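You operate a simulated robot arm through the tools that you are given. There is no shell and no other tool.

You run a simulated robot arm. Do the job below in one go: nothing can be reset, and whatever is moved stays where it is left.

Task
Turn the air down to 2 bar and blow the dust off the mesh plate.
Fine: set the pressure first; put the nozzle back and shut the black lever.

Only the result counts: the job must be done as asked and must still hold three seconds after the hand-in. Knocking over, shifting, dropping, spilling or breaking anything else fails it.

Robot
A 7-joint arm with a two-finger parallel gripper, fixed in place. Base frame: the origin is on the floor under the middle of its stand, x ahead of it, y to its left, z up; the work surface is at about z = 88. Readings come in cm, degrees, newtons and seconds.
It reaches about 96.4 cm from its shoulder. Its first joint turns from -166.0 to 166.0 degrees. Payload 1.57 kg.
Tool frame: the origin (TCP) lies between the finger pads and is the grasp point; the fingertips stand 3 cm ahead of it; z points along the fingers, y is the line along which they close. Largest opening 11 cm; finger width 2.4, thickness 1.2; the body of the gripper, 4.8 by 11.2 cm, starts 7.8 cm behind the TCP.
Orientation is that of the tool frame in the base frame, as a unit quaternion [w, x, y, z]. With the fingers straight down and closing along the base's y, the tool's x points along the base's -x, its y along +y and its z along -z.

Tools
- The arm moves only by the tool jog_arm. Its argument "motion" is a list of rows, each a list of 3 entries, a list of its own where there are three numbers: the finger opening in cm, from 0 to 11, then the shift along the tool's x, y, z in cm, then the turn, a rotation vector about the tool's x, y, z in degrees. In form: [[hand, [dx, dy, dz], [wx, wy, wz]], ...]. A call has 1 to 20 rows; each row is the pose to reach, as a shift and turn from the pose commanded when the call began, along the tool's axes at that moment. A row lasts 0.2 s, in which the tool goes at most 5 cm and 8.6 degrees; a call with a longer step from one row to the next is refused whole, and so is a gripper value outside its range. A pose out of reach is approached as far as the arm can. The call stops where the force on the tool passes 40 N (or 10 N more than at its start, if that is more) or the arm is blocked; 0.2 s more then pass. The fingers move at their own pace (about 10.8 cm/s each) and stop on an object; they squeeze with about 26 N. The grip force told is the motor's: it shows also when the fingers shut on nothing. Time passes only in rows, and 0.2 s behind the last, so rows that repeat a pose let the fingers close. The reply holds the time, the measured pose of the TCP, the force on the tool along the base axes, the opening and the grip force, in the units named above and with some noise, with the torque about the TCP (base axes, N m) and any sound that the robot's microphone picked up, and new pictures: "pictures" is both (left out), scene, wrist or none.
- Cameras (640 x 400 px; columns grow to the right, rows downward): "scene" is fixed at [4.86, -65.2, 174.14]; the picture's right is [0.49, -0.87, 0.00], its down [-0.51, -0.28, -0.82] and it looks along [0.71, 0.40, -0.58] (base axes); focal length 346 px, centre (320, 200). "wrist" rides on the gripper at [7, 1.6, -14.1] in the tool frame; the picture's right is [-0.23, 0.97, 0.00], its down [-0.85, -0.20, -0.48] and it looks along [-0.47, -0.11, 0.88] (tool axes); focal length 222 px, centre (320, 200). There is no depth. A picture from a camera that has moved, and an enlarged one, comes with that camera's place and axes in the base frame and with its lens.
- move_column(by): slides the trunk up (or, below 0, down) by that many cm; the arm rides with it, the base frame stays. It gives what a move gives, with no picture.
- zoom(camera, box): a new picture of the part [left, top, right, bottom] of that camera's present view, enlarged. The clock stands still meanwhile.
- finish_job(): hands the job in; it is judged then, once.

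Places have to be worked out from the pictures, the camera data and where the tool is seen. Open the gripper and draw the arm clear of the work before you hand the job in, unless the task says otherwise.

The tools are called after "Request:" as name(argument=value, ...) on one line, values as JSON. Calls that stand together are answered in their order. jog_arm: Moves the arm, as the interface text tells. Its arguments: {"type":"object","properties":{"motion":{"type":"array"},"pictures":{"type":"string","enum":["both","scene","wrist","none"]}},"required":["motion"]} The other tools are called the same way: move_column (by) moves the trunk up or down; zoom (camera, box) takes an enlarged picture of a part of a camera's view; finish_job () hands the job in.

At the start:

```text
time_s: 0.0
tcp_pos: [43.46, -28.97, 154.49]
orientation: [-0.023, 0.0, 1.0, 0.0]
force: [0.8, 0.0, 0.0]
moment: [0.02, -0.04, 0.01]
gripper_width: 11.01
gripper_force: 0.1
trunk travel left (down, up): [-56.5, 4.5]
```

scene: 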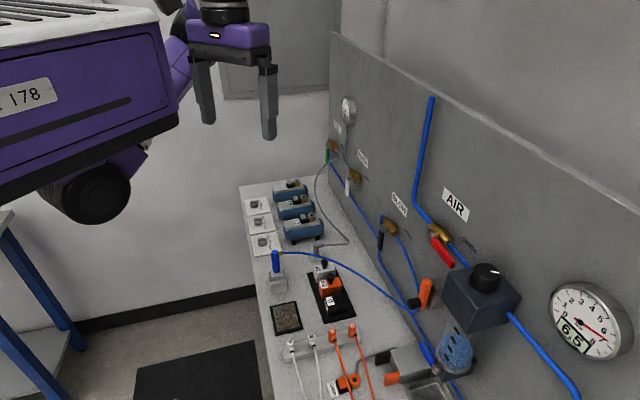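
wrist: 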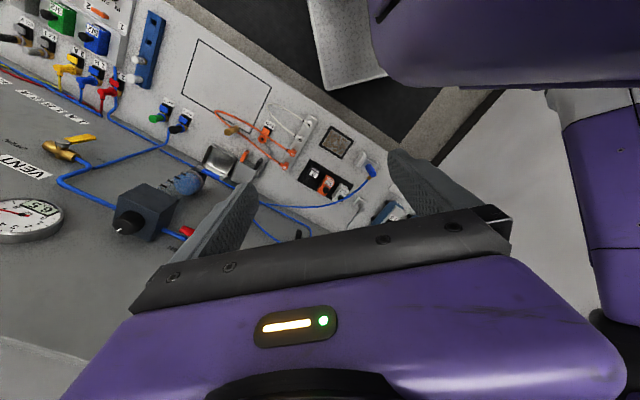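

I start by looking closer at the bench: the regulator, gauge, levers, nozzle and mesh plate.

Request:
zoom(camera="scene", box=[360, 180, 640, 400])

Request:
zoom(camera="scene", box=[230, 230, 450, 400])

Request:
zoom(camera="scene", box=[300, 80, 500, 280])

Request:
zoom(camera="wrist", box=[200, 80, 420, 260])

Request:
zoom(camera="wrist", box=[0, 0, 220, 250])

```text
1.82 times, centred on (500, 290) of scene
camera zoom: at [4.86, -65.2, 174.14], right [0.49, -0.87, 0.0], down [-0.51, -0.28, -0.82], along [0.71, 0.4, -0.58], focal length 629 px, centre (-7, 36)
```

zoom: 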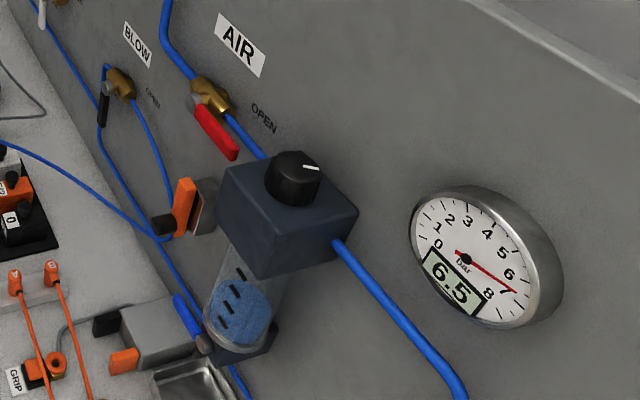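

```text
2.35 times, centred on (340, 315) of scene
camera zoom: at [4.86, -65.2, 174.14], right [0.49, -0.87, 0.0], down [-0.51, -0.28, -0.82], along [0.71, 0.4, -0.58], focal length 814 px, centre (273, -71)
```

zoom: 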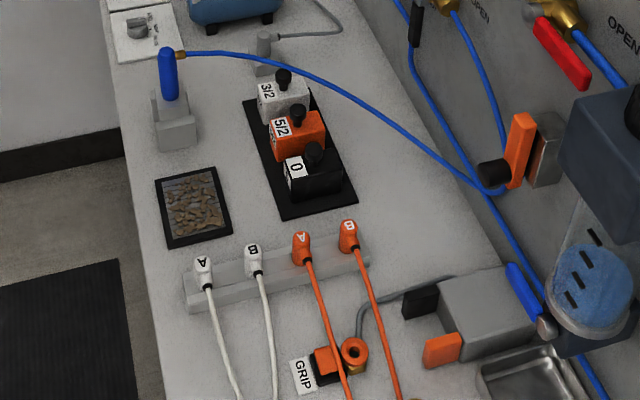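

```text
2.00 times, centred on (400, 180) of scene
camera zoom: at [4.86, -65.2, 174.14], right [0.49, -0.87, 0.0], down [-0.51, -0.28, -0.82], along [0.71, 0.4, -0.58], focal length 692 px, centre (160, 240)
```

zoom: 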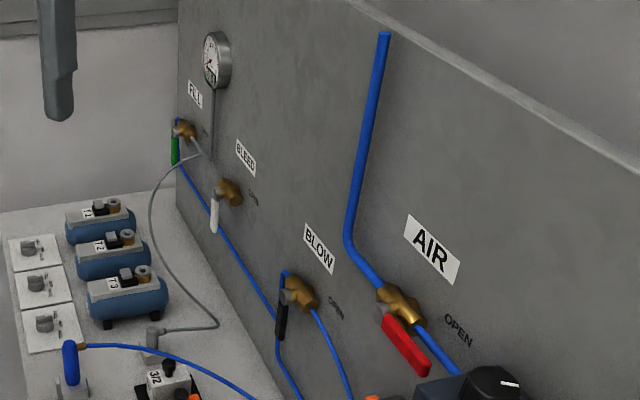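

```text
2.22 times, centred on (310, 170) of wrist
camera zoom: at [37.09, -27.32, 168.87], right [0.23, 0.97, -0.01], down [0.88, -0.2, 0.44], along [0.43, -0.11, -0.9], focal length 494 px, centre (342, 267)
```

zoom: 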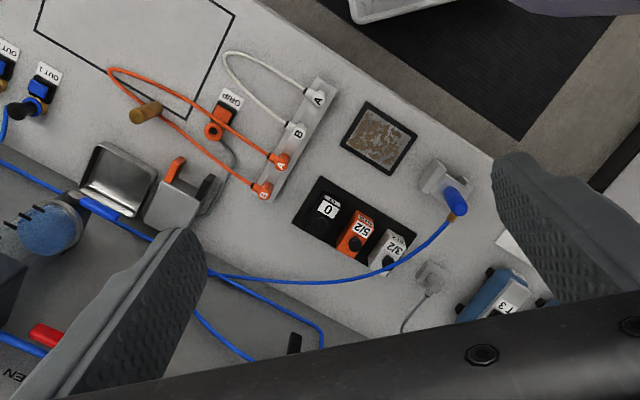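

```text
1.60 times, centred on (110, 125) of wrist
camera zoom: at [37.09, -27.32, 168.87], right [0.23, 0.97, -0.01], down [0.88, -0.2, 0.44], along [0.43, -0.11, -0.9], focal length 355 px, centre (656, 320)
```

zoom: 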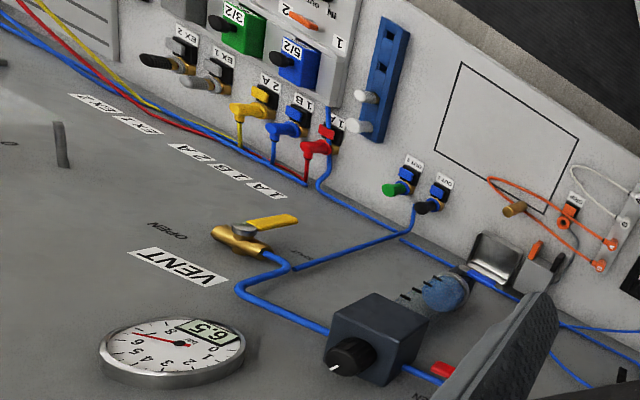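

The bench runs diagonally (along about (0.71, 0.71)) with the panel on its far side; gauge at 6.5 bar, regulator knob points upward. I turn the tool 45° about its axis so that the wrist camera faces the panel, to see more.

Request:
jog_arm(motion=[[11, [0, 0, 0], [0, 0, 8]], [11, [0, 0, 0], [0, 0, 16]], [11, [0, 0, 0], [0, 0, 24]], [11, [0, 0, 0], [0, 0, 32]], [11, [0, 0, 0], [0, 0, 40]], [11, [0, 0, 0], [0, 0, 45]]])

```text
time_s: 0.5
tcp_pos: [43.4, -29.32, 154.35]
orientation: [-0.031, 0.058, 0.998, -0.008]
force: [-3.2, -7.0, 2.8]
moment: [1.17, -0.26, 0.61]
gripper_width: 11.01
gripper_force: 0.1
trunk travel left (down, up): [-56.5, 4.5]
stopped in row 2: the force on the tool passed its limit at 95 N (the readings are from after the stop); the commanded pose is now the measured one
camera wrist: at [37.62, -26.72, 168.8], right [0.34, 0.94, -0.03], down [0.85, -0.29, 0.43], along [0.4, -0.17, -0.9], focal length 222 px, centre (320, 200)
```

scene: 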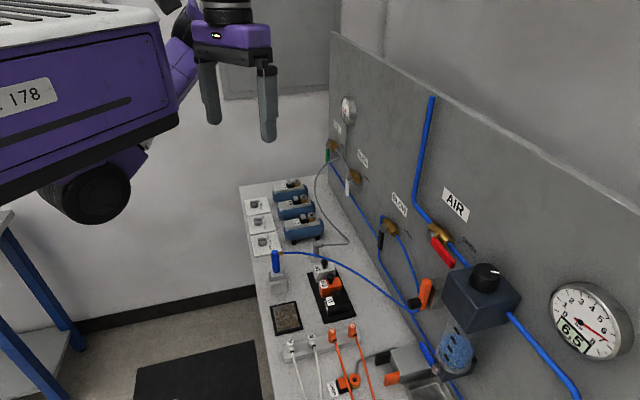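
wrist: 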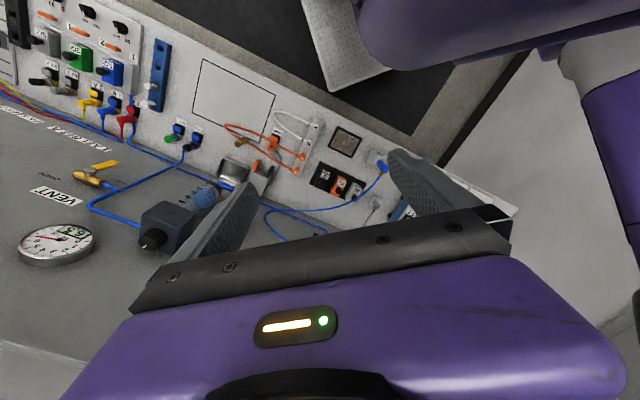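

The turn was stopped by a contact (likely the hand near the arm's own links, as the arm is folded). I back the tool outwards, away from the trunk, in small steps and watch the force.

Request:
jog_arm(motion=[[11, [-1, 0, 0], [0, 0, 0]], [11, [-3, 0, 0], [0, 0, 0]], [11, [-6, 0, 0], [0, 0, 0]], [11, [-9, 0, 0], [0, 0, 0]], [11, [-12, 0, 0], [0, 0, 0]]])

```text
time_s: 1.6
tcp_pos: [55.51, -30.67, 153.56]
orientation: [-0.032, 0.058, 0.998, -0.008]
force: [0.0, -0.2, 0.1]
moment: [0.04, 0.0, -0.01]
gripper_width: 11.01
gripper_force: 0.1
trunk travel left (down, up): [-56.5, 4.5]
camera wrist: at [49.72, -27.98, 168.06], right [0.34, 0.94, -0.04], down [0.86, -0.29, 0.43], along [0.39, -0.18, -0.9], focal length 222 px, centre (320, 200)
```

scene: 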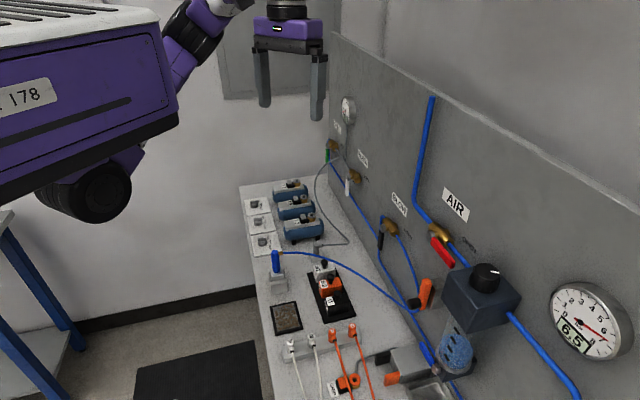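
wrist: 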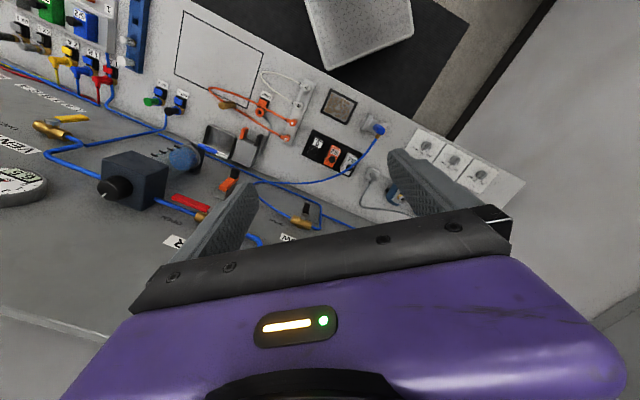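

Free of contact now. I turn on to 45° yaw, correcting the slight tilt so the fingers point straight down.

Request:
jog_arm(motion=[[11, [0, 0, 0], [-0.4, -0.5, 6.4]], [11, [0, 0, 0], [-0.75, -1.0, 12.8]], [11, [0, 0, 0], [-1.1, -1.5, 19.2]], [11, [0, 0, 0], [-1.5, -2.0, 25.6]], [11, [0, 0, 0], [-1.9, -2.5, 32.0]], [11, [0, 0, 0], [-2.25, -3.0, 38.4]]])

```text
time_s: 3.0
tcp_pos: [55.96, -30.79, 152.96]
orientation: [-0.012, 0.385, 0.923, -0.005]
force: [0.0, -0.5, -0.3]
moment: [0.01, 0.02, 0.05]
gripper_width: 11.0
gripper_force: 0.1
trunk travel left (down, up): [-56.5, 4.5]
camera wrist: at [52.41, -24.66, 167.09], right [0.85, 0.52, -0.02], down [0.47, -0.75, 0.47], along [0.23, -0.41, -0.88], focal length 222 px, centre (320, 200)
```

scene: 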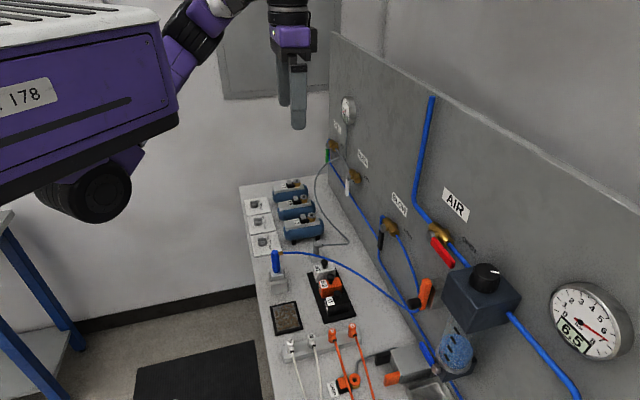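
wrist: 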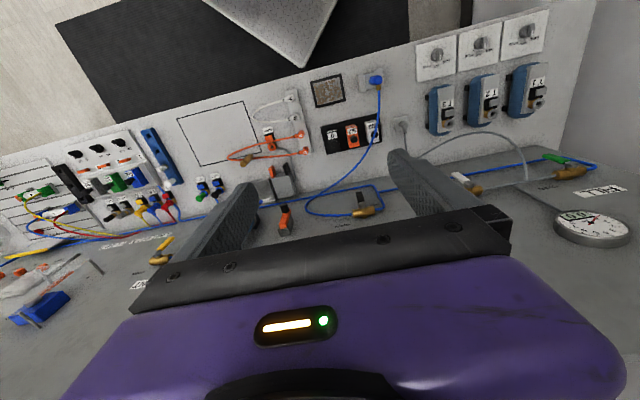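

I look at enlarged parts of this view: nozzle stand, plate, and the things on the panel.

Request:
zoom(camera="wrist", box=[260, 60, 420, 160])

Request:
zoom(camera="wrist", box=[230, 140, 410, 250])

Request:
zoom(camera="scene", box=[400, 220, 540, 310])

Request:
zoom(camera="scene", box=[540, 270, 640, 370])

Request:
zoom(camera="scene", box=[240, 230, 340, 340])

Request:
zoom(camera="scene", box=[350, 180, 460, 320])

```text
4.00 times, centred on (340, 110) of wrist
camera zoom: at [52.41, -24.66, 167.09], right [0.85, 0.52, -0.02], down [0.47, -0.75, 0.47], along [0.23, -0.41, -0.88], focal length 888 px, centre (240, 560)
```

zoom: 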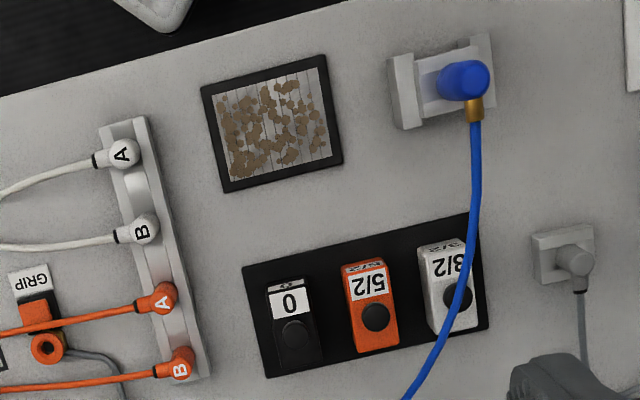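

```text
3.56 times, centred on (320, 195) of wrist
camera zoom: at [52.41, -24.66, 167.09], right [0.85, 0.52, -0.02], down [0.47, -0.75, 0.47], along [0.23, -0.41, -0.88], focal length 790 px, centre (320, 218)
```

zoom: 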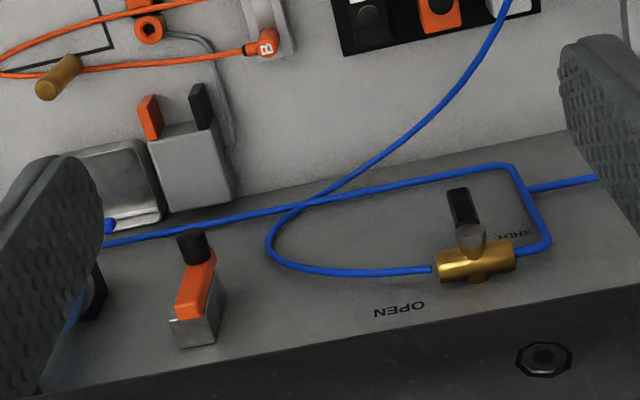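

```text
4.44 times, centred on (470, 265) of scene
camera zoom: at [4.86, -65.2, 174.14], right [0.49, -0.87, 0.0], down [-0.51, -0.28, -0.82], along [0.71, 0.4, -0.58], focal length 1538 px, centre (-347, -89)
```

zoom: 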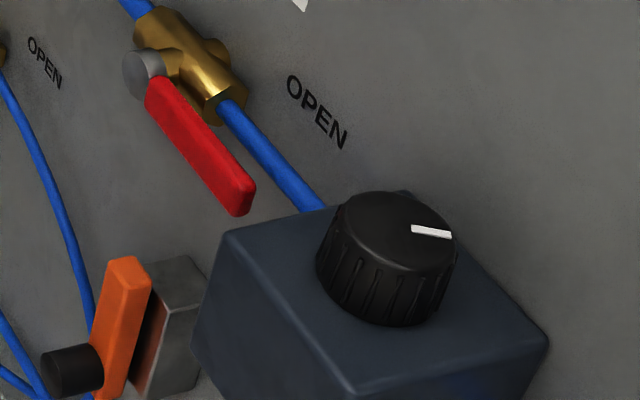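

```text
4.00 times, centred on (590, 320) of scene
camera zoom: at [4.86, -65.2, 174.14], right [0.49, -0.87, 0.0], down [-0.51, -0.28, -0.82], along [0.71, 0.4, -0.58], focal length 1384 px, centre (-760, -280)
```

zoom: 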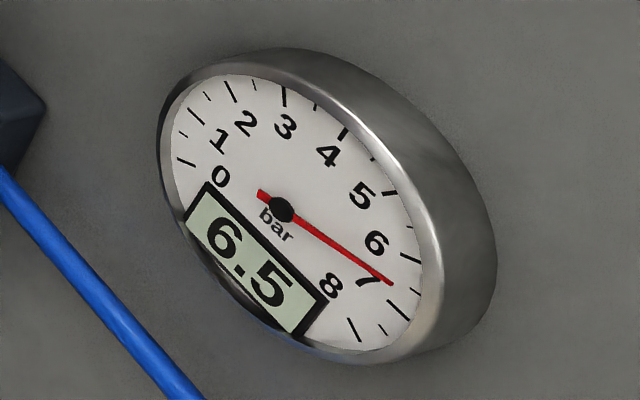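

```text
3.64 times, centred on (290, 285) of scene
camera zoom: at [4.86, -65.2, 174.14], right [0.49, -0.87, 0.0], down [-0.51, -0.28, -0.82], along [0.71, 0.4, -0.58], focal length 1258 px, centre (429, -109)
```

zoom: 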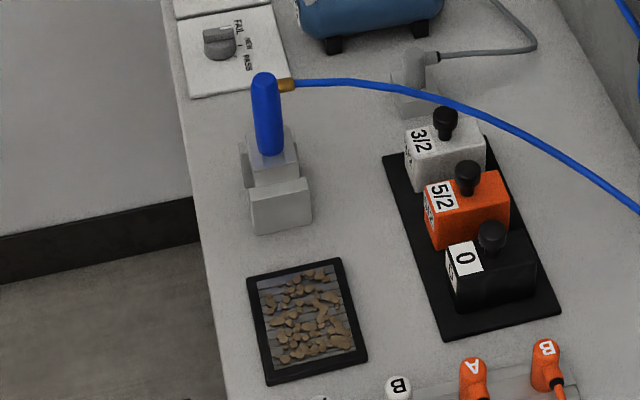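

```text
2.86 times, centred on (405, 250) of scene
camera zoom: at [4.86, -65.2, 174.14], right [0.49, -0.87, 0.0], down [-0.51, -0.28, -0.82], along [0.71, 0.4, -0.58], focal length 989 px, centre (77, 57)
```

zoom: 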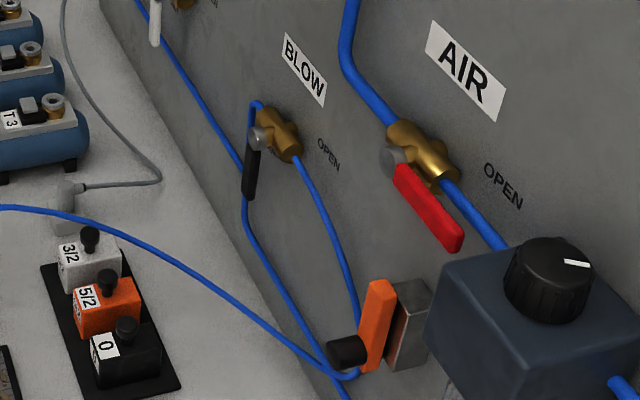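

The black BLOW lever hangs at SHUT and OPEN is to its right; the knob is on top of the regulator, triangulated at about [51.3, -69.5, 132]. I go high over to the regulator, stopping short of the panel.

Request:
jog_arm(motion=[[11, [-1.5, -2, 0], [0, 0, 0]], [11, [-3.5, -5, 0], [0, 0, 0]], [11, [-5.5, -8, 0], [0, 0, 0]], [11, [-7.5, -11, 0], [0, 0, 0]], [11, [-9.5, -14, 0], [0, 0, 0]], [11, [-11.5, -17, 0], [0, 0, 0]], [11, [-13.5, -20, 0], [0, 0, 0]], [11, [-15.5, -23, 0], [0, 0, 0]], [11, [-17, -26, 0], [0, 0, 0]], [11, [-18, -28.5, 0], [0, 0, 0]], [11, [-19, -30.5, 0], [0, 0, 0]]])

```text
time_s: 5.5
tcp_pos: [58.81, -56.89, 148.52]
orientation: [-0.054, 0.305, 0.95, -0.031]
force: [-0.1, -0.7, 0.0]
moment: [0.0, -0.01, 0.02]
gripper_width: 11.02
gripper_force: 0.3
out of reach, approached as far as the arm can: row 4, 5, 6, 7, 8, 9, 10, 11
trunk travel left (down, up): [-56.5, 4.5]
stopped in row 11: the arm was blocked; the commanded pose is now the measured one
camera wrist: at [55.78, -51.14, 162.94], right [0.74, 0.66, -0.11], down [0.64, -0.65, 0.42], along [0.21, -0.38, -0.9], focal length 222 px, centre (320, 200)
```

scene: 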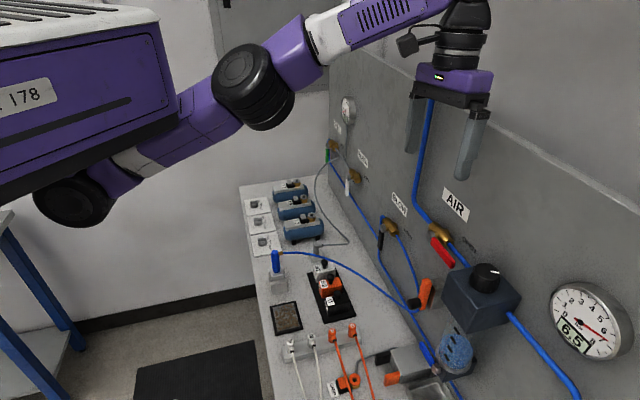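
wrist: 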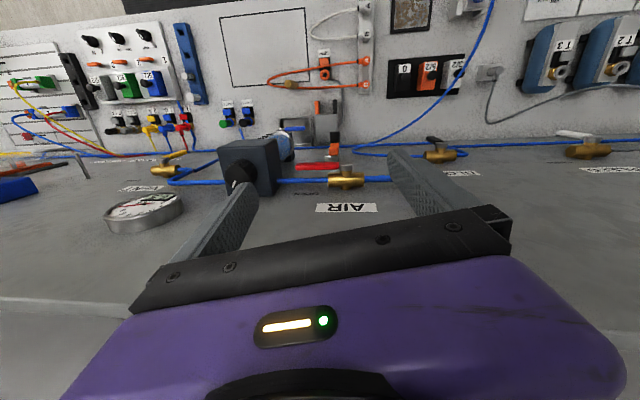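

The hand pointing straight down is out of reach here, but a hand tilted toward the panel shortens the reach and gives clearance. I tilt the tool about 30° (fingers down and toward the panel), backing off the panel a little.

Request:
jog_arm(motion=[[11, [0.7, 0.1, 0], [-0.5, -5.7, 1.8]], [11, [1.3, 0.2, 0.1], [-1.0, -11.4, 3.6]], [11, [2.0, 0.3, 0.1], [-1.5, -17.1, 5.3]], [11, [2.6, 0.4, 0.2], [-2.0, -22.8, 7.1]], [11, [3.3, 0.5, 0.2], [-2.6, -28.6, 8.9]], [11, [3.9, 0.66, 0.27], [-3.1, -34.3, 10.66]]])

```text
time_s: 6.8
tcp_pos: [55.95, -54.34, 146.49]
orientation: [0.219, 0.372, 0.897, -0.096]
force: [0.1, -0.2, -0.4]
moment: [-0.02, -0.02, -0.01]
gripper_width: 10.98
gripper_force: 0.1
trunk travel left (down, up): [-56.5, 4.5]
camera wrist: at [48.22, -44.08, 155.72], right [0.83, 0.54, 0.1], down [0.24, -0.52, 0.82], along [0.5, -0.66, -0.56], focal length 222 px, centre (320, 200)
```

scene: 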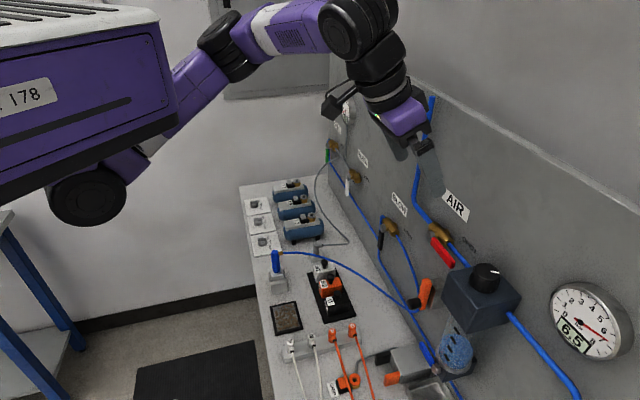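
wrist: 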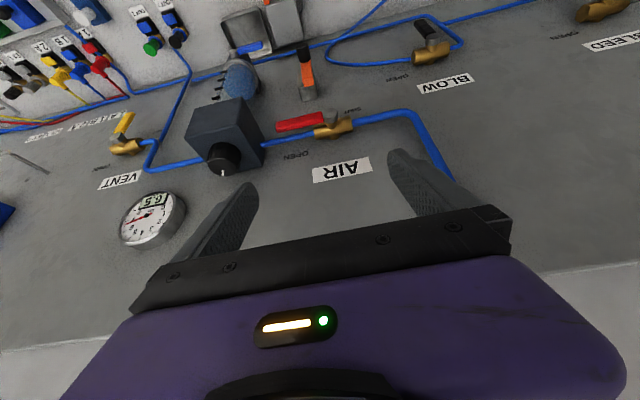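

The tilted pose is well within reach. I zoom on the knob and levers to refine their places.

Request:
zoom(camera="wrist", box=[160, 80, 320, 200])

Request:
zoom(camera="wrist", box=[340, 0, 500, 100])

```text
3.33 times, centred on (240, 140) of wrist
camera zoom: at [48.22, -44.08, 155.72], right [0.83, 0.54, 0.1], down [0.24, -0.52, 0.82], along [0.5, -0.66, -0.56], focal length 740 px, centre (587, 400)
```

zoom: 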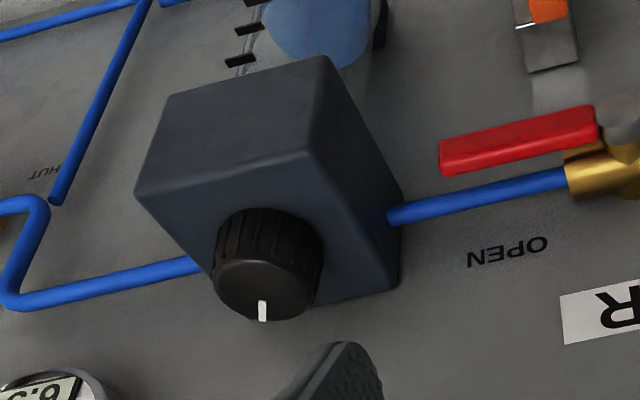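

```text
4.00 times, centred on (420, 50) of wrist
camera zoom: at [48.22, -44.08, 155.72], right [0.83, 0.54, 0.1], down [0.24, -0.52, 0.82], along [0.5, -0.66, -0.56], focal length 888 px, centre (-80, 800)
```

zoom: 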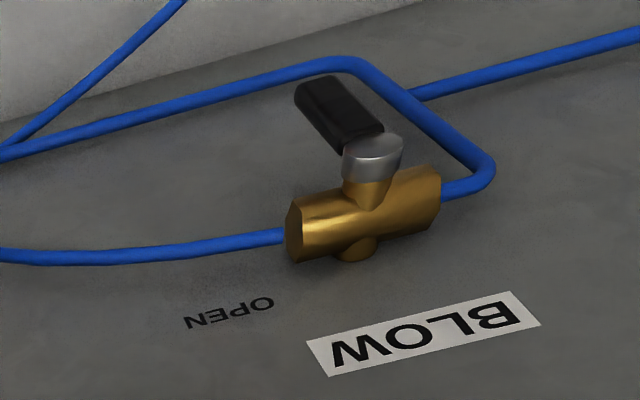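

Knob top centre comes out at [51.3, -69.5, 132.8], body top at z≈129.7, knob diameter about 4.3. I move to a pre-grasp pose 8 cm back along the tool axis.

Request:
jog_arm(motion=[[9, [0.05, -2.5, 1], [0, 0, 0]], [9, [0.1, -5.3, 2.2], [0, 0, 0]], [9, [0.2, -8.1, 3.6], [0, 0, 0]], [9, [0.25, -11, 5], [0, 0, 0]], [9, [0.33, -13.88, 6.53], [0, 0, 0]], [9, [0.33, -13.88, 6.53], [0, 0, 0]]])

```text
time_s: 8.2
tcp_pos: [48.28, -66.21, 142.69]
orientation: [0.239, 0.368, 0.893, -0.098]
force: [-0.6, 0.1, 0.6]
moment: [0.0, -0.01, 0.01]
gripper_width: 9.01
gripper_force: 0.1
trunk travel left (down, up): [-56.5, 4.5]
camera wrist: at [40.09, -55.61, 151.42], right [0.83, 0.55, 0.11], down [0.21, -0.5, 0.84], along [0.52, -0.67, -0.53], focal length 222 px, centre (320, 200)
```

scene: 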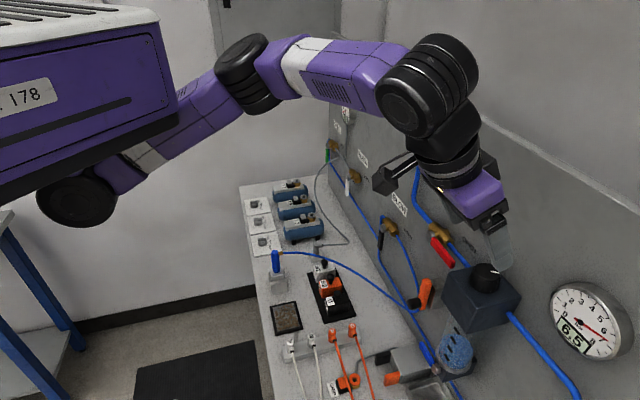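
wrist: 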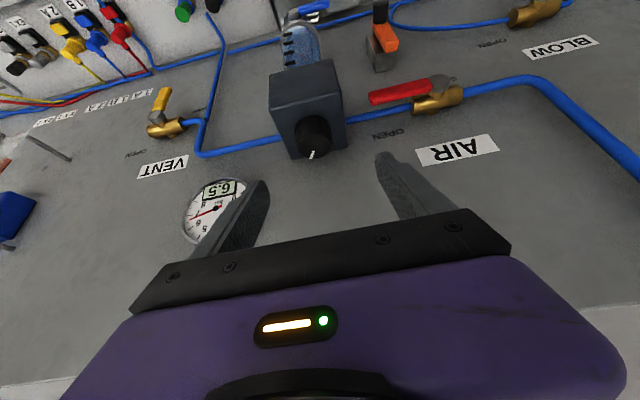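

Measured pose now agrees with the commanded one. I shift into line with the knob and advance to a few cm above it, then check the picture.

Request:
jog_arm(motion=[[8, [0.8, -0.1, 1.5], [0, 0, 0]], [8, [1.57, -0.21, 3.5], [0, 0, 0]], [8, [1.57, -0.21, 5.5], [0, 0, 0]], [8, [1.57, -0.21, 6.5], [0, 0, 0]], [8, [1.57, -0.21, 6.5], [0, 0, 0]]])

Request:
zoom(camera="scene", box=[420, 150, 580, 330])

Request:
zoom(camera="wrist", box=[220, 70, 420, 220])

```text
time_s: 9.4
tcp_pos: [49.66, -67.38, 136.28]
orientation: [0.238, 0.369, 0.893, -0.099]
force: [0.6, 0.1, 0.2]
moment: [0.02, -0.03, -0.01]
gripper_width: 8.01
gripper_force: 0.1
trunk travel left (down, up): [-56.5, 4.5]
camera wrist: at [41.41, -57.02, 144.97], right [0.83, 0.55, 0.11], down [0.22, -0.5, 0.84], along [0.52, -0.67, -0.53], focal length 222 px, centre (320, 200)
```

scene: 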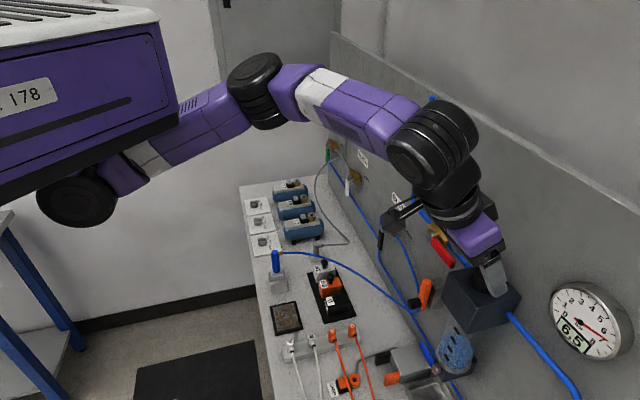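
wrist: 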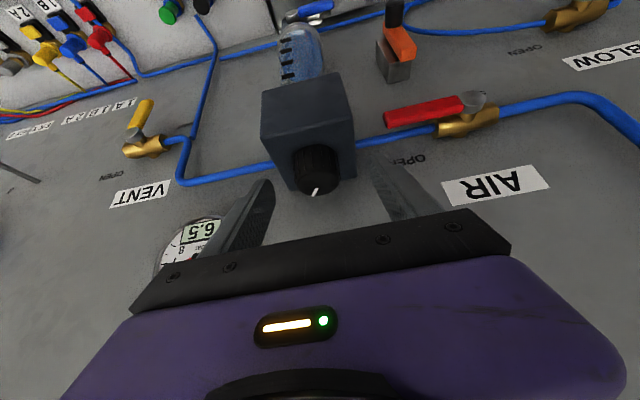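

```text
2.22 times, centred on (500, 240) of scene
camera zoom: at [4.86, -65.2, 174.14], right [0.49, -0.87, 0.0], down [-0.51, -0.28, -0.82], along [0.71, 0.4, -0.58], focal length 769 px, centre (-80, 111)
```

zoom: 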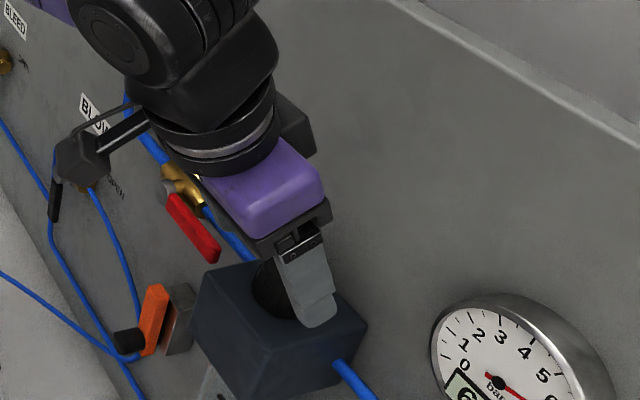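

```text
2.67 times, centred on (320, 145) of wrist
camera zoom: at [41.41, -57.02, 144.97], right [0.83, 0.55, 0.11], down [0.22, -0.5, 0.84], along [0.52, -0.67, -0.53], focal length 592 px, centre (320, 347)
```

zoom: 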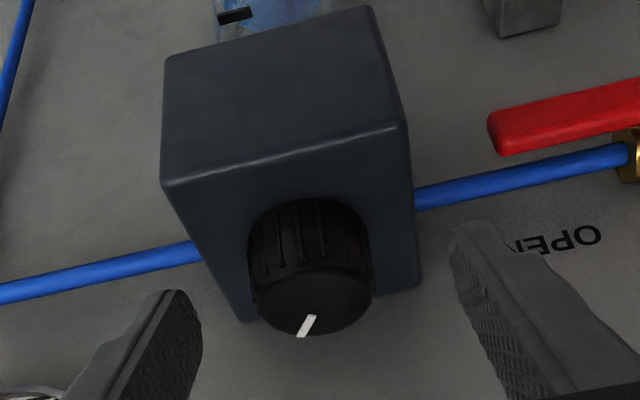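

The knob lies between the fingers and centred. I advance the last 3 cm and close on the knob.

Request:
jog_arm(motion=[[8, [0, 0, 1], [0, 0, 0]], [8, [0, 0, 2], [0, 0, 0]], [8, [0, 0, 2.6], [0, 0, 0]], [8, [0, 0, 3.05], [0, 0, 0]], [3, [0, 0, 3.05], [0, 0, 0]], [3, [0, 0, 3.05], [0, 0, 0]], [3, [0, 0, 3.05], [0, 0, 0]]])

Request:
zoom(camera="scene", box=[420, 150, 580, 330])

Request:
zoom(camera="wrist", box=[220, 70, 420, 220])

```text
time_s: 11.1
tcp_pos: [50.24, -68.58, 133.69]
orientation: [0.237, 0.37, 0.893, -0.1]
force: [-9.3, -8.9, 5.1]
moment: [-0.44, 0.31, -0.19]
gripper_width: 4.06
gripper_force: 35.0
trunk travel left (down, up): [-56.5, 4.5]
camera wrist: at [42.21, -58.22, 142.42], right [0.83, 0.55, 0.11], down [0.21, -0.5, 0.84], along [0.52, -0.67, -0.53], focal length 222 px, centre (320, 200)
```

scene: 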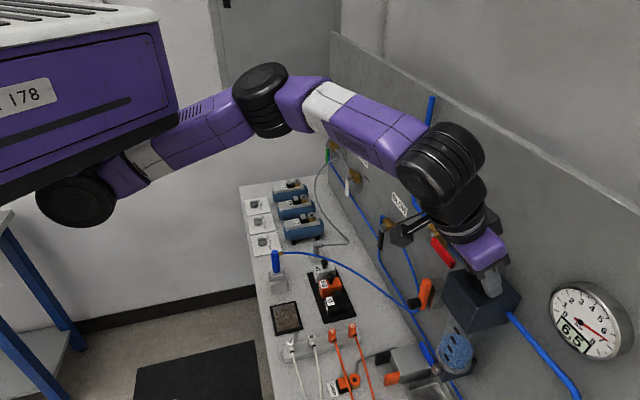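
wrist: 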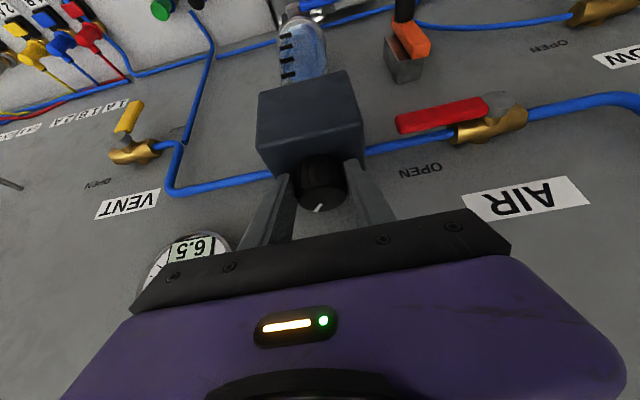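

```text
2.22 times, centred on (500, 240) of scene
camera zoom: at [4.86, -65.2, 174.14], right [0.49, -0.87, 0.0], down [-0.51, -0.28, -0.82], along [0.71, 0.4, -0.58], focal length 769 px, centre (-80, 111)
```

zoom: 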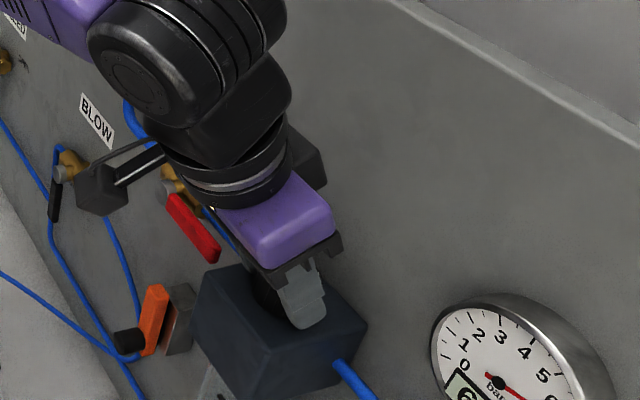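

```text
2.67 times, centred on (320, 145) of wrist
camera zoom: at [42.21, -58.22, 142.42], right [0.83, 0.55, 0.11], down [0.21, -0.5, 0.84], along [0.52, -0.67, -0.53], focal length 592 px, centre (320, 347)
```

zoom: 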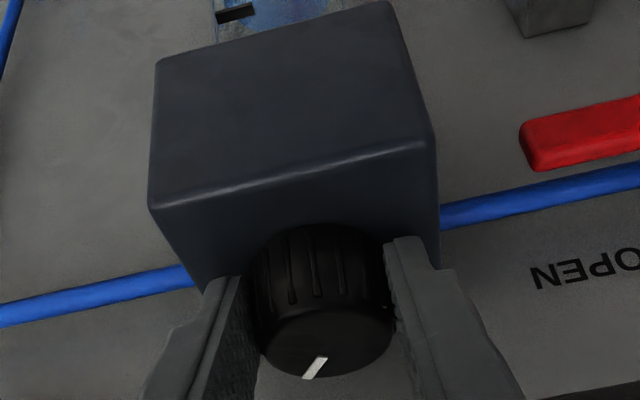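

The knob is held (4.06 cm wide). I try a first 15° turn counter-clockwise seen from above, about the knob's vertical axis, relaxing the sideways force, and watch the gauge.

Request:
jog_arm(motion=[[3, [0, -0.4, 0], [0, 0, 0]], [3, [0, -0.5, 0], [-2.5, 0, -4.3]], [3, [0, -0.6, 0], [-5, 0, -8.7]], [3, [0, -0.7, 0], [-7.5, 0, -13]], [3, [0, -0.7, 0], [-7.5, 0, -13]]])

Request:
zoom(camera="scene", box=[420, 230, 640, 370])

Request:
zoom(camera="wrist", box=[180, 130, 420, 280])

```text
time_s: 12.2
tcp_pos: [50.07, -68.99, 133.66]
orientation: [0.25, 0.249, 0.933, -0.066]
force: [-5.8, 3.1, 10.1]
moment: [0.13, 0.44, -0.02]
gripper_width: 4.05
gripper_force: 45.0
trunk travel left (down, up): [-56.5, 4.5]
camera wrist: at [39.48, -61.06, 142.42], right [0.65, 0.75, 0.11], down [0.34, -0.42, 0.84], along [0.68, -0.51, -0.53], focal length 222 px, centre (320, 200)
```

scene: 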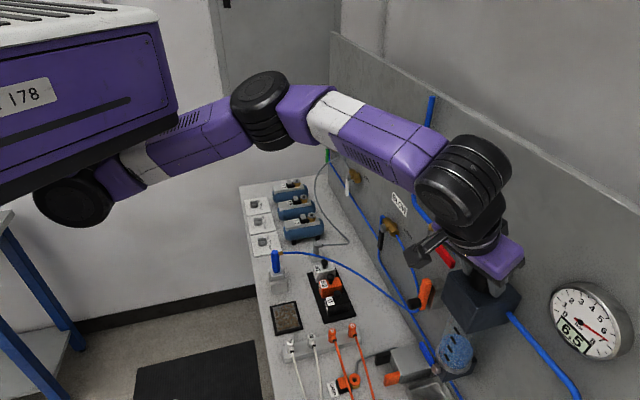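
wrist: 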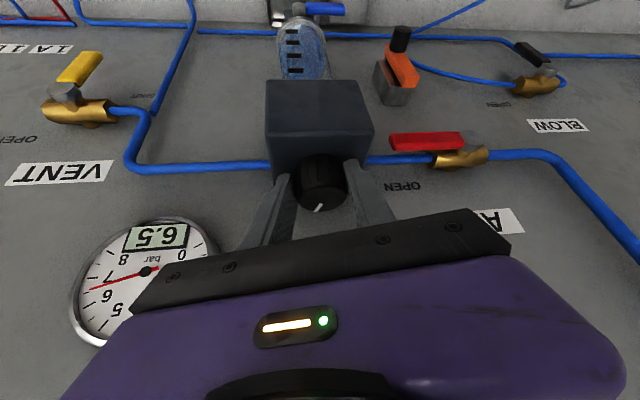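

```text
2.86 times, centred on (530, 300) of scene
camera zoom: at [4.86, -65.2, 174.14], right [0.49, -0.87, 0.0], down [-0.51, -0.28, -0.82], along [0.71, 0.4, -0.58], focal length 989 px, centre (-280, -86)
```

zoom: 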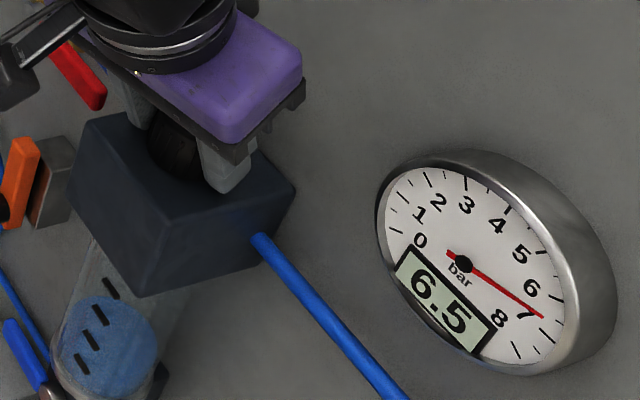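

```text
2.67 times, centred on (300, 205) of wrist
camera zoom: at [39.48, -61.06, 142.42], right [0.65, 0.75, 0.11], down [0.34, -0.42, 0.84], along [0.68, -0.51, -0.53], focal length 592 px, centre (373, 187)
```

zoom: 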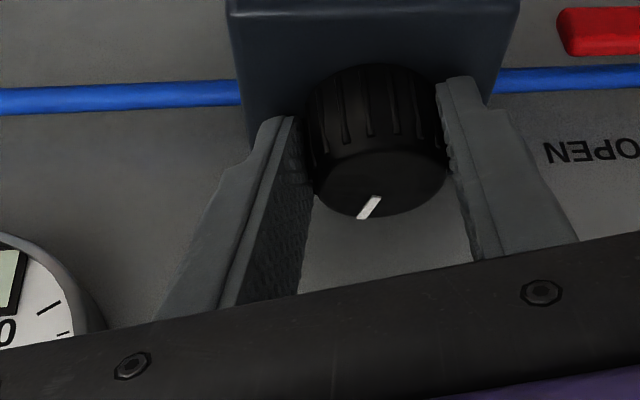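

The knob turned with the fingers (its mark moved along), but the gauge still says 6.5 so far. I keep turning the same way another 30° and look again.

Request:
jog_arm(motion=[[3, [0, -0.1, 0], [-2.5, 0, -4.3]], [3, [0, -0.2, 0], [-5, 0, -8.7]], [3, [-0.03, -0.3, 0.02], [-7.5, 0, -13]], [3, [-0.06, -0.4, 0.03], [-10, 0, -17.3]], [3, [-0.1, -0.5, 0.05], [-12.5, 0, -21.6]], [3, [-0.14, -0.6, 0.08], [-15, 0, -26]], [3, [-0.14, -0.6, 0.08], [-15, 0, -26]]])

Request:
zoom(camera="scene", box=[420, 230, 640, 370])

Request:
zoom(camera="wrist", box=[180, 130, 420, 280])

```text
time_s: 13.8
tcp_pos: [49.84, -69.68, 133.8]
orientation: [0.26, -0.001, 0.966, 0.0]
force: [-4.3, -11.7, 14.5]
moment: [-0.49, 0.51, -0.15]
gripper_width: 4.05
gripper_force: 44.7
trunk travel left (down, up): [-56.5, 4.5]
camera wrist: at [36.75, -68.06, 142.4], right [0.19, 0.97, 0.11], down [0.5, -0.2, 0.84], along [0.84, -0.11, -0.53], focal length 222 px, centre (320, 200)
```

scene: 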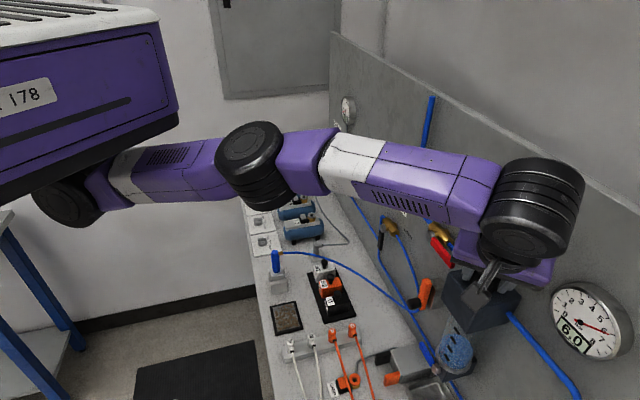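
wrist: 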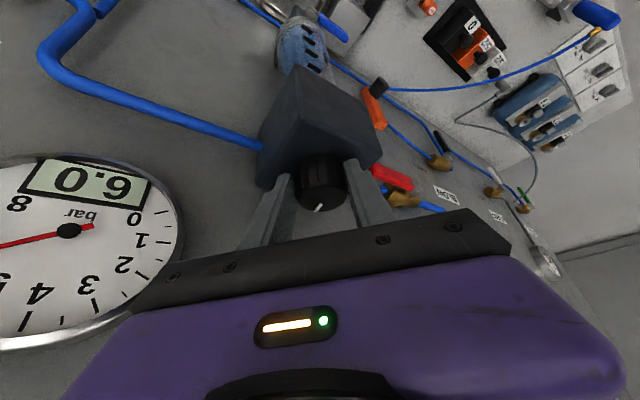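

```text
2.86 times, centred on (530, 300) of scene
camera zoom: at [4.86, -65.2, 174.14], right [0.49, -0.87, 0.0], down [-0.51, -0.28, -0.82], along [0.71, 0.4, -0.58], focal length 989 px, centre (-280, -86)
```

zoom: 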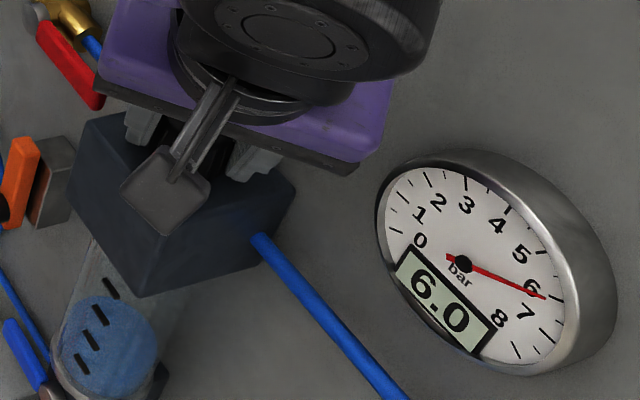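

```text
2.67 times, centred on (300, 205) of wrist
camera zoom: at [36.75, -68.06, 142.4], right [0.19, 0.97, 0.11], down [0.5, -0.2, 0.84], along [0.84, -0.11, -0.53], focal length 592 px, centre (373, 187)
```

zoom: 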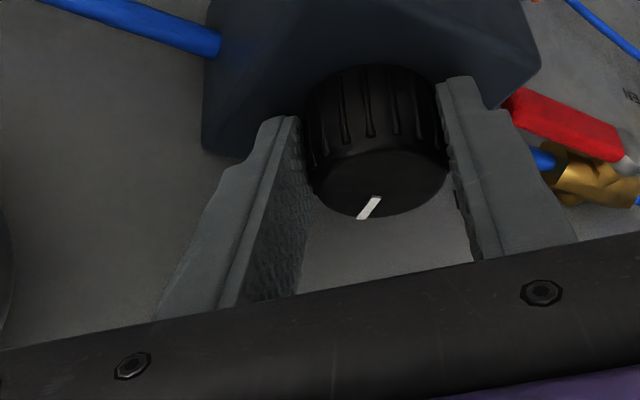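

Counter-clockwise lowers it: 6.0 now. I wait a second in place to see whether the gauge is still settling.

Request:
jog_arm(motion=[[3, [0, 0, 0], [0, 0, 0]], [3, [0, 0, 0], [0, 0, 0]], [3, [0, 0, 0], [0, 0, 0]], [3, [0, 0, 0], [0, 0, 0]], [3, [0, 0, 0], [0, 0, 0]]], pictures="none")

Request:
zoom(camera="scene", box=[420, 230, 640, 370])

```text
time_s: 15.1
tcp_pos: [49.97, -69.62, 133.59]
orientation: [0.259, -0.002, 0.966, 0.0]
force: [-3.9, -17.3, 16.0]
moment: [-0.48, -0.28, -0.2]
gripper_width: 4.04
gripper_force: 45.3
trunk travel left (down, up): [-56.5, 4.5]
```

```text
2.86 times, centred on (530, 300) of scene
camera zoom: at [4.86, -65.2, 174.14], right [0.49, -0.87, 0.0], down [-0.51, -0.28, -0.82], along [0.71, 0.4, -0.58], focal length 989 px, centre (-280, -86)
```

zoom: 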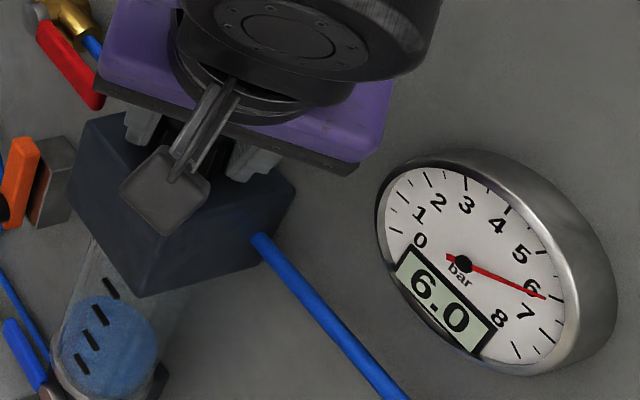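

Steady at 6.0, so a lot more turning is needed. I relax the side load and turn another 15°.

Request:
jog_arm(motion=[[3, [-0.12, -0.4, -0.22], [0, 0, 0]], [3, [-0.12, -0.5, -0.22], [-2.5, 0, -4.3]], [3, [-0.13, -0.6, -0.22], [-5, 0, -8.7]], [3, [-0.15, -0.7, -0.2], [-7.5, 0, -13]], [3, [-0.15, -0.7, -0.2], [-7.5, 0, -13]]], pictures="scene")

Request:
zoom(camera="scene", box=[420, 230, 640, 370])

Request:
zoom(camera="wrist", box=[0, 100, 420, 380])

```text
time_s: 15.7
tcp_pos: [49.91, -69.76, 133.7]
orientation: [0.258, -0.033, 0.966, 0.001]
force: [5.0, -13.9, -2.8]
moment: [-0.75, 0.33, -0.2]
gripper_width: 4.06
gripper_force: 45.0
out of reach, approached as far as the arm can: row 2, 3
trunk travel left (down, up): [-56.5, 4.5]
stopped in row 3: the force on the tool passed its limit at 57 N (the readings are from after the stop); the commanded pose is now the measured one
```

scene: 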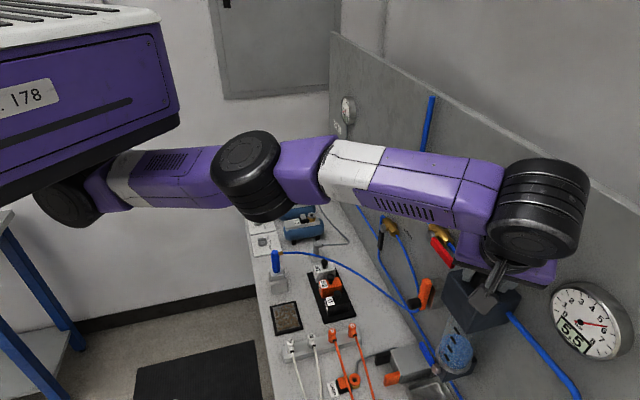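

```text
2.86 times, centred on (530, 300) of scene
camera zoom: at [4.86, -65.2, 174.14], right [0.49, -0.87, 0.0], down [-0.51, -0.28, -0.82], along [0.71, 0.4, -0.58], focal length 989 px, centre (-280, -86)
```

zoom: 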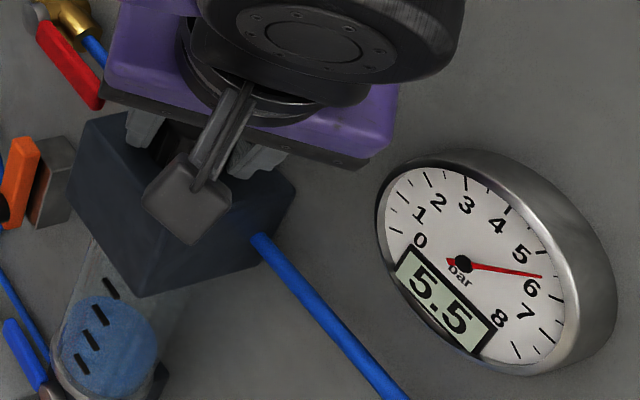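

```text
1.43 times, centred on (210, 240) of wrist
camera zoom: at [36.68, -68.79, 142.44], right [0.13, 0.99, 0.1], down [0.51, -0.15, 0.84], along [0.85, -0.06, -0.53], focal length 317 px, centre (477, 143)
```

zoom: 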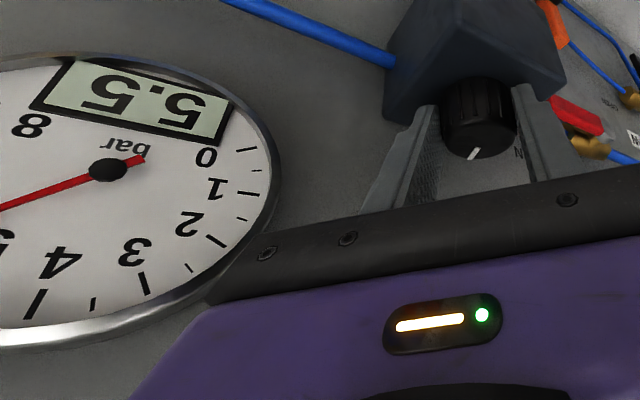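

Now 5.5 — the supply cap is passed and it is falling about 0.1 bar per degree, but the arm is at its reach limit in this yaw. I release the knob, back off 4 cm, and swing the hand back around the knob axis for a fresh stroke.

Request:
jog_arm(motion=[[6.8, [0, 0, 0], [0, 0, 0]], [6.8, [0, 0, -1], [0, 0, 0]], [6.8, [0, 0, -4], [0, 0, 0]], [6.8, [-0.02, 0.42, -3.99], [3.5, 0, 6.06]], [6.8, [-0.09, 0.83, -3.95], [7, 0, 12.12]], [6.8, [-0.2, 1.24, -3.88], [10.5, 0, 18.2]], [6.8, [-0.35, 1.62, -3.8], [14, 0, 24.2]], [6.8, [-0.54, 1.98, -3.69], [17.5, 0, 30.3]], [6.8, [-0.77, 2.31, -3.56], [21, 0, 36.4]], [6.8, [-1.02, 2.6, -3.41], [24.4, 0, 42.3]], [6.8, [-1.02, 2.6, -3.41], [24.4, 0, 42.3]]])

Request:
zoom(camera="scene", box=[420, 230, 640, 370])

Request:
zoom(camera="wrist", box=[220, 70, 420, 220])

```text
time_s: 18.1
tcp_pos: [48.94, -66.88, 137.34]
orientation: [0.241, 0.369, 0.891, -0.105]
force: [0.6, 0.5, 0.7]
moment: [-0.01, -0.02, 0.03]
gripper_width: 6.82
gripper_force: 0.0
out of reach, approached as far as the arm can: row 3
trunk travel left (down, up): [-56.5, 4.5]
camera wrist: at [40.77, -56.36, 145.88], right [0.83, 0.55, 0.11], down [0.21, -0.49, 0.85], along [0.52, -0.68, -0.52], focal length 222 px, centre (320, 200)
```

scene: 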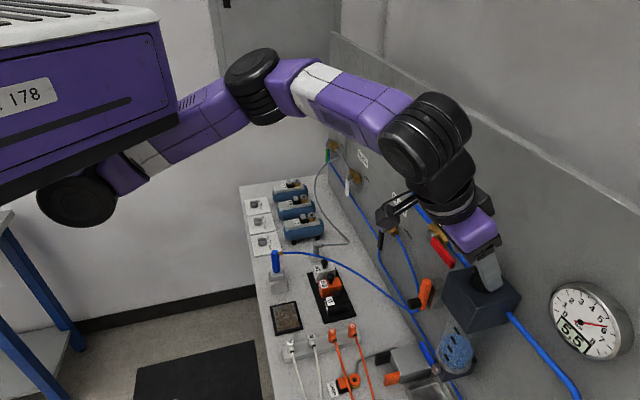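
wrist: 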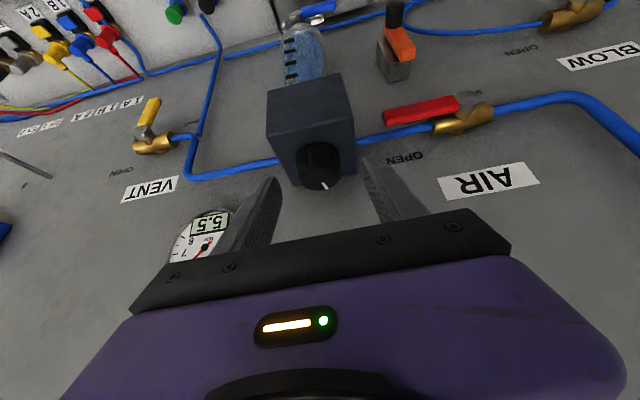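

```text
2.86 times, centred on (530, 300) of scene
camera zoom: at [4.86, -65.2, 174.14], right [0.49, -0.87, 0.0], down [-0.51, -0.28, -0.82], along [0.71, 0.4, -0.58], focal length 989 px, centre (-280, -86)
```

zoom: 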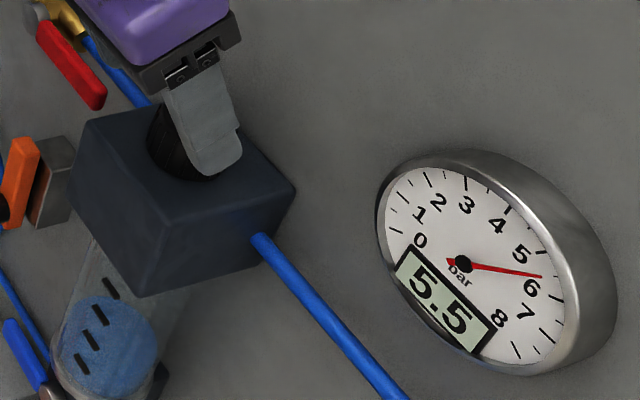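

```text
2.67 times, centred on (320, 145) of wrist
camera zoom: at [40.77, -56.36, 145.88], right [0.83, 0.55, 0.11], down [0.21, -0.49, 0.85], along [0.52, -0.68, -0.52], focal length 592 px, centre (320, 347)
```

zoom: 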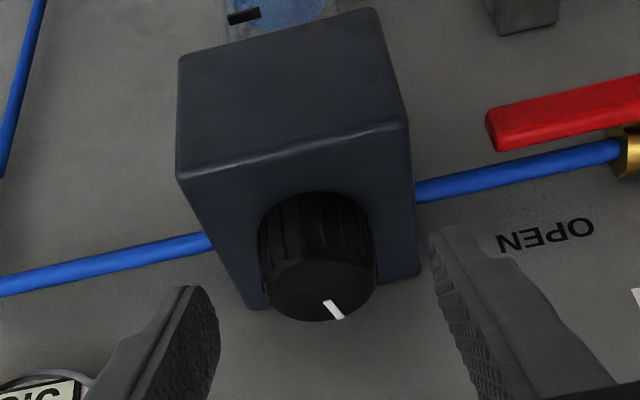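

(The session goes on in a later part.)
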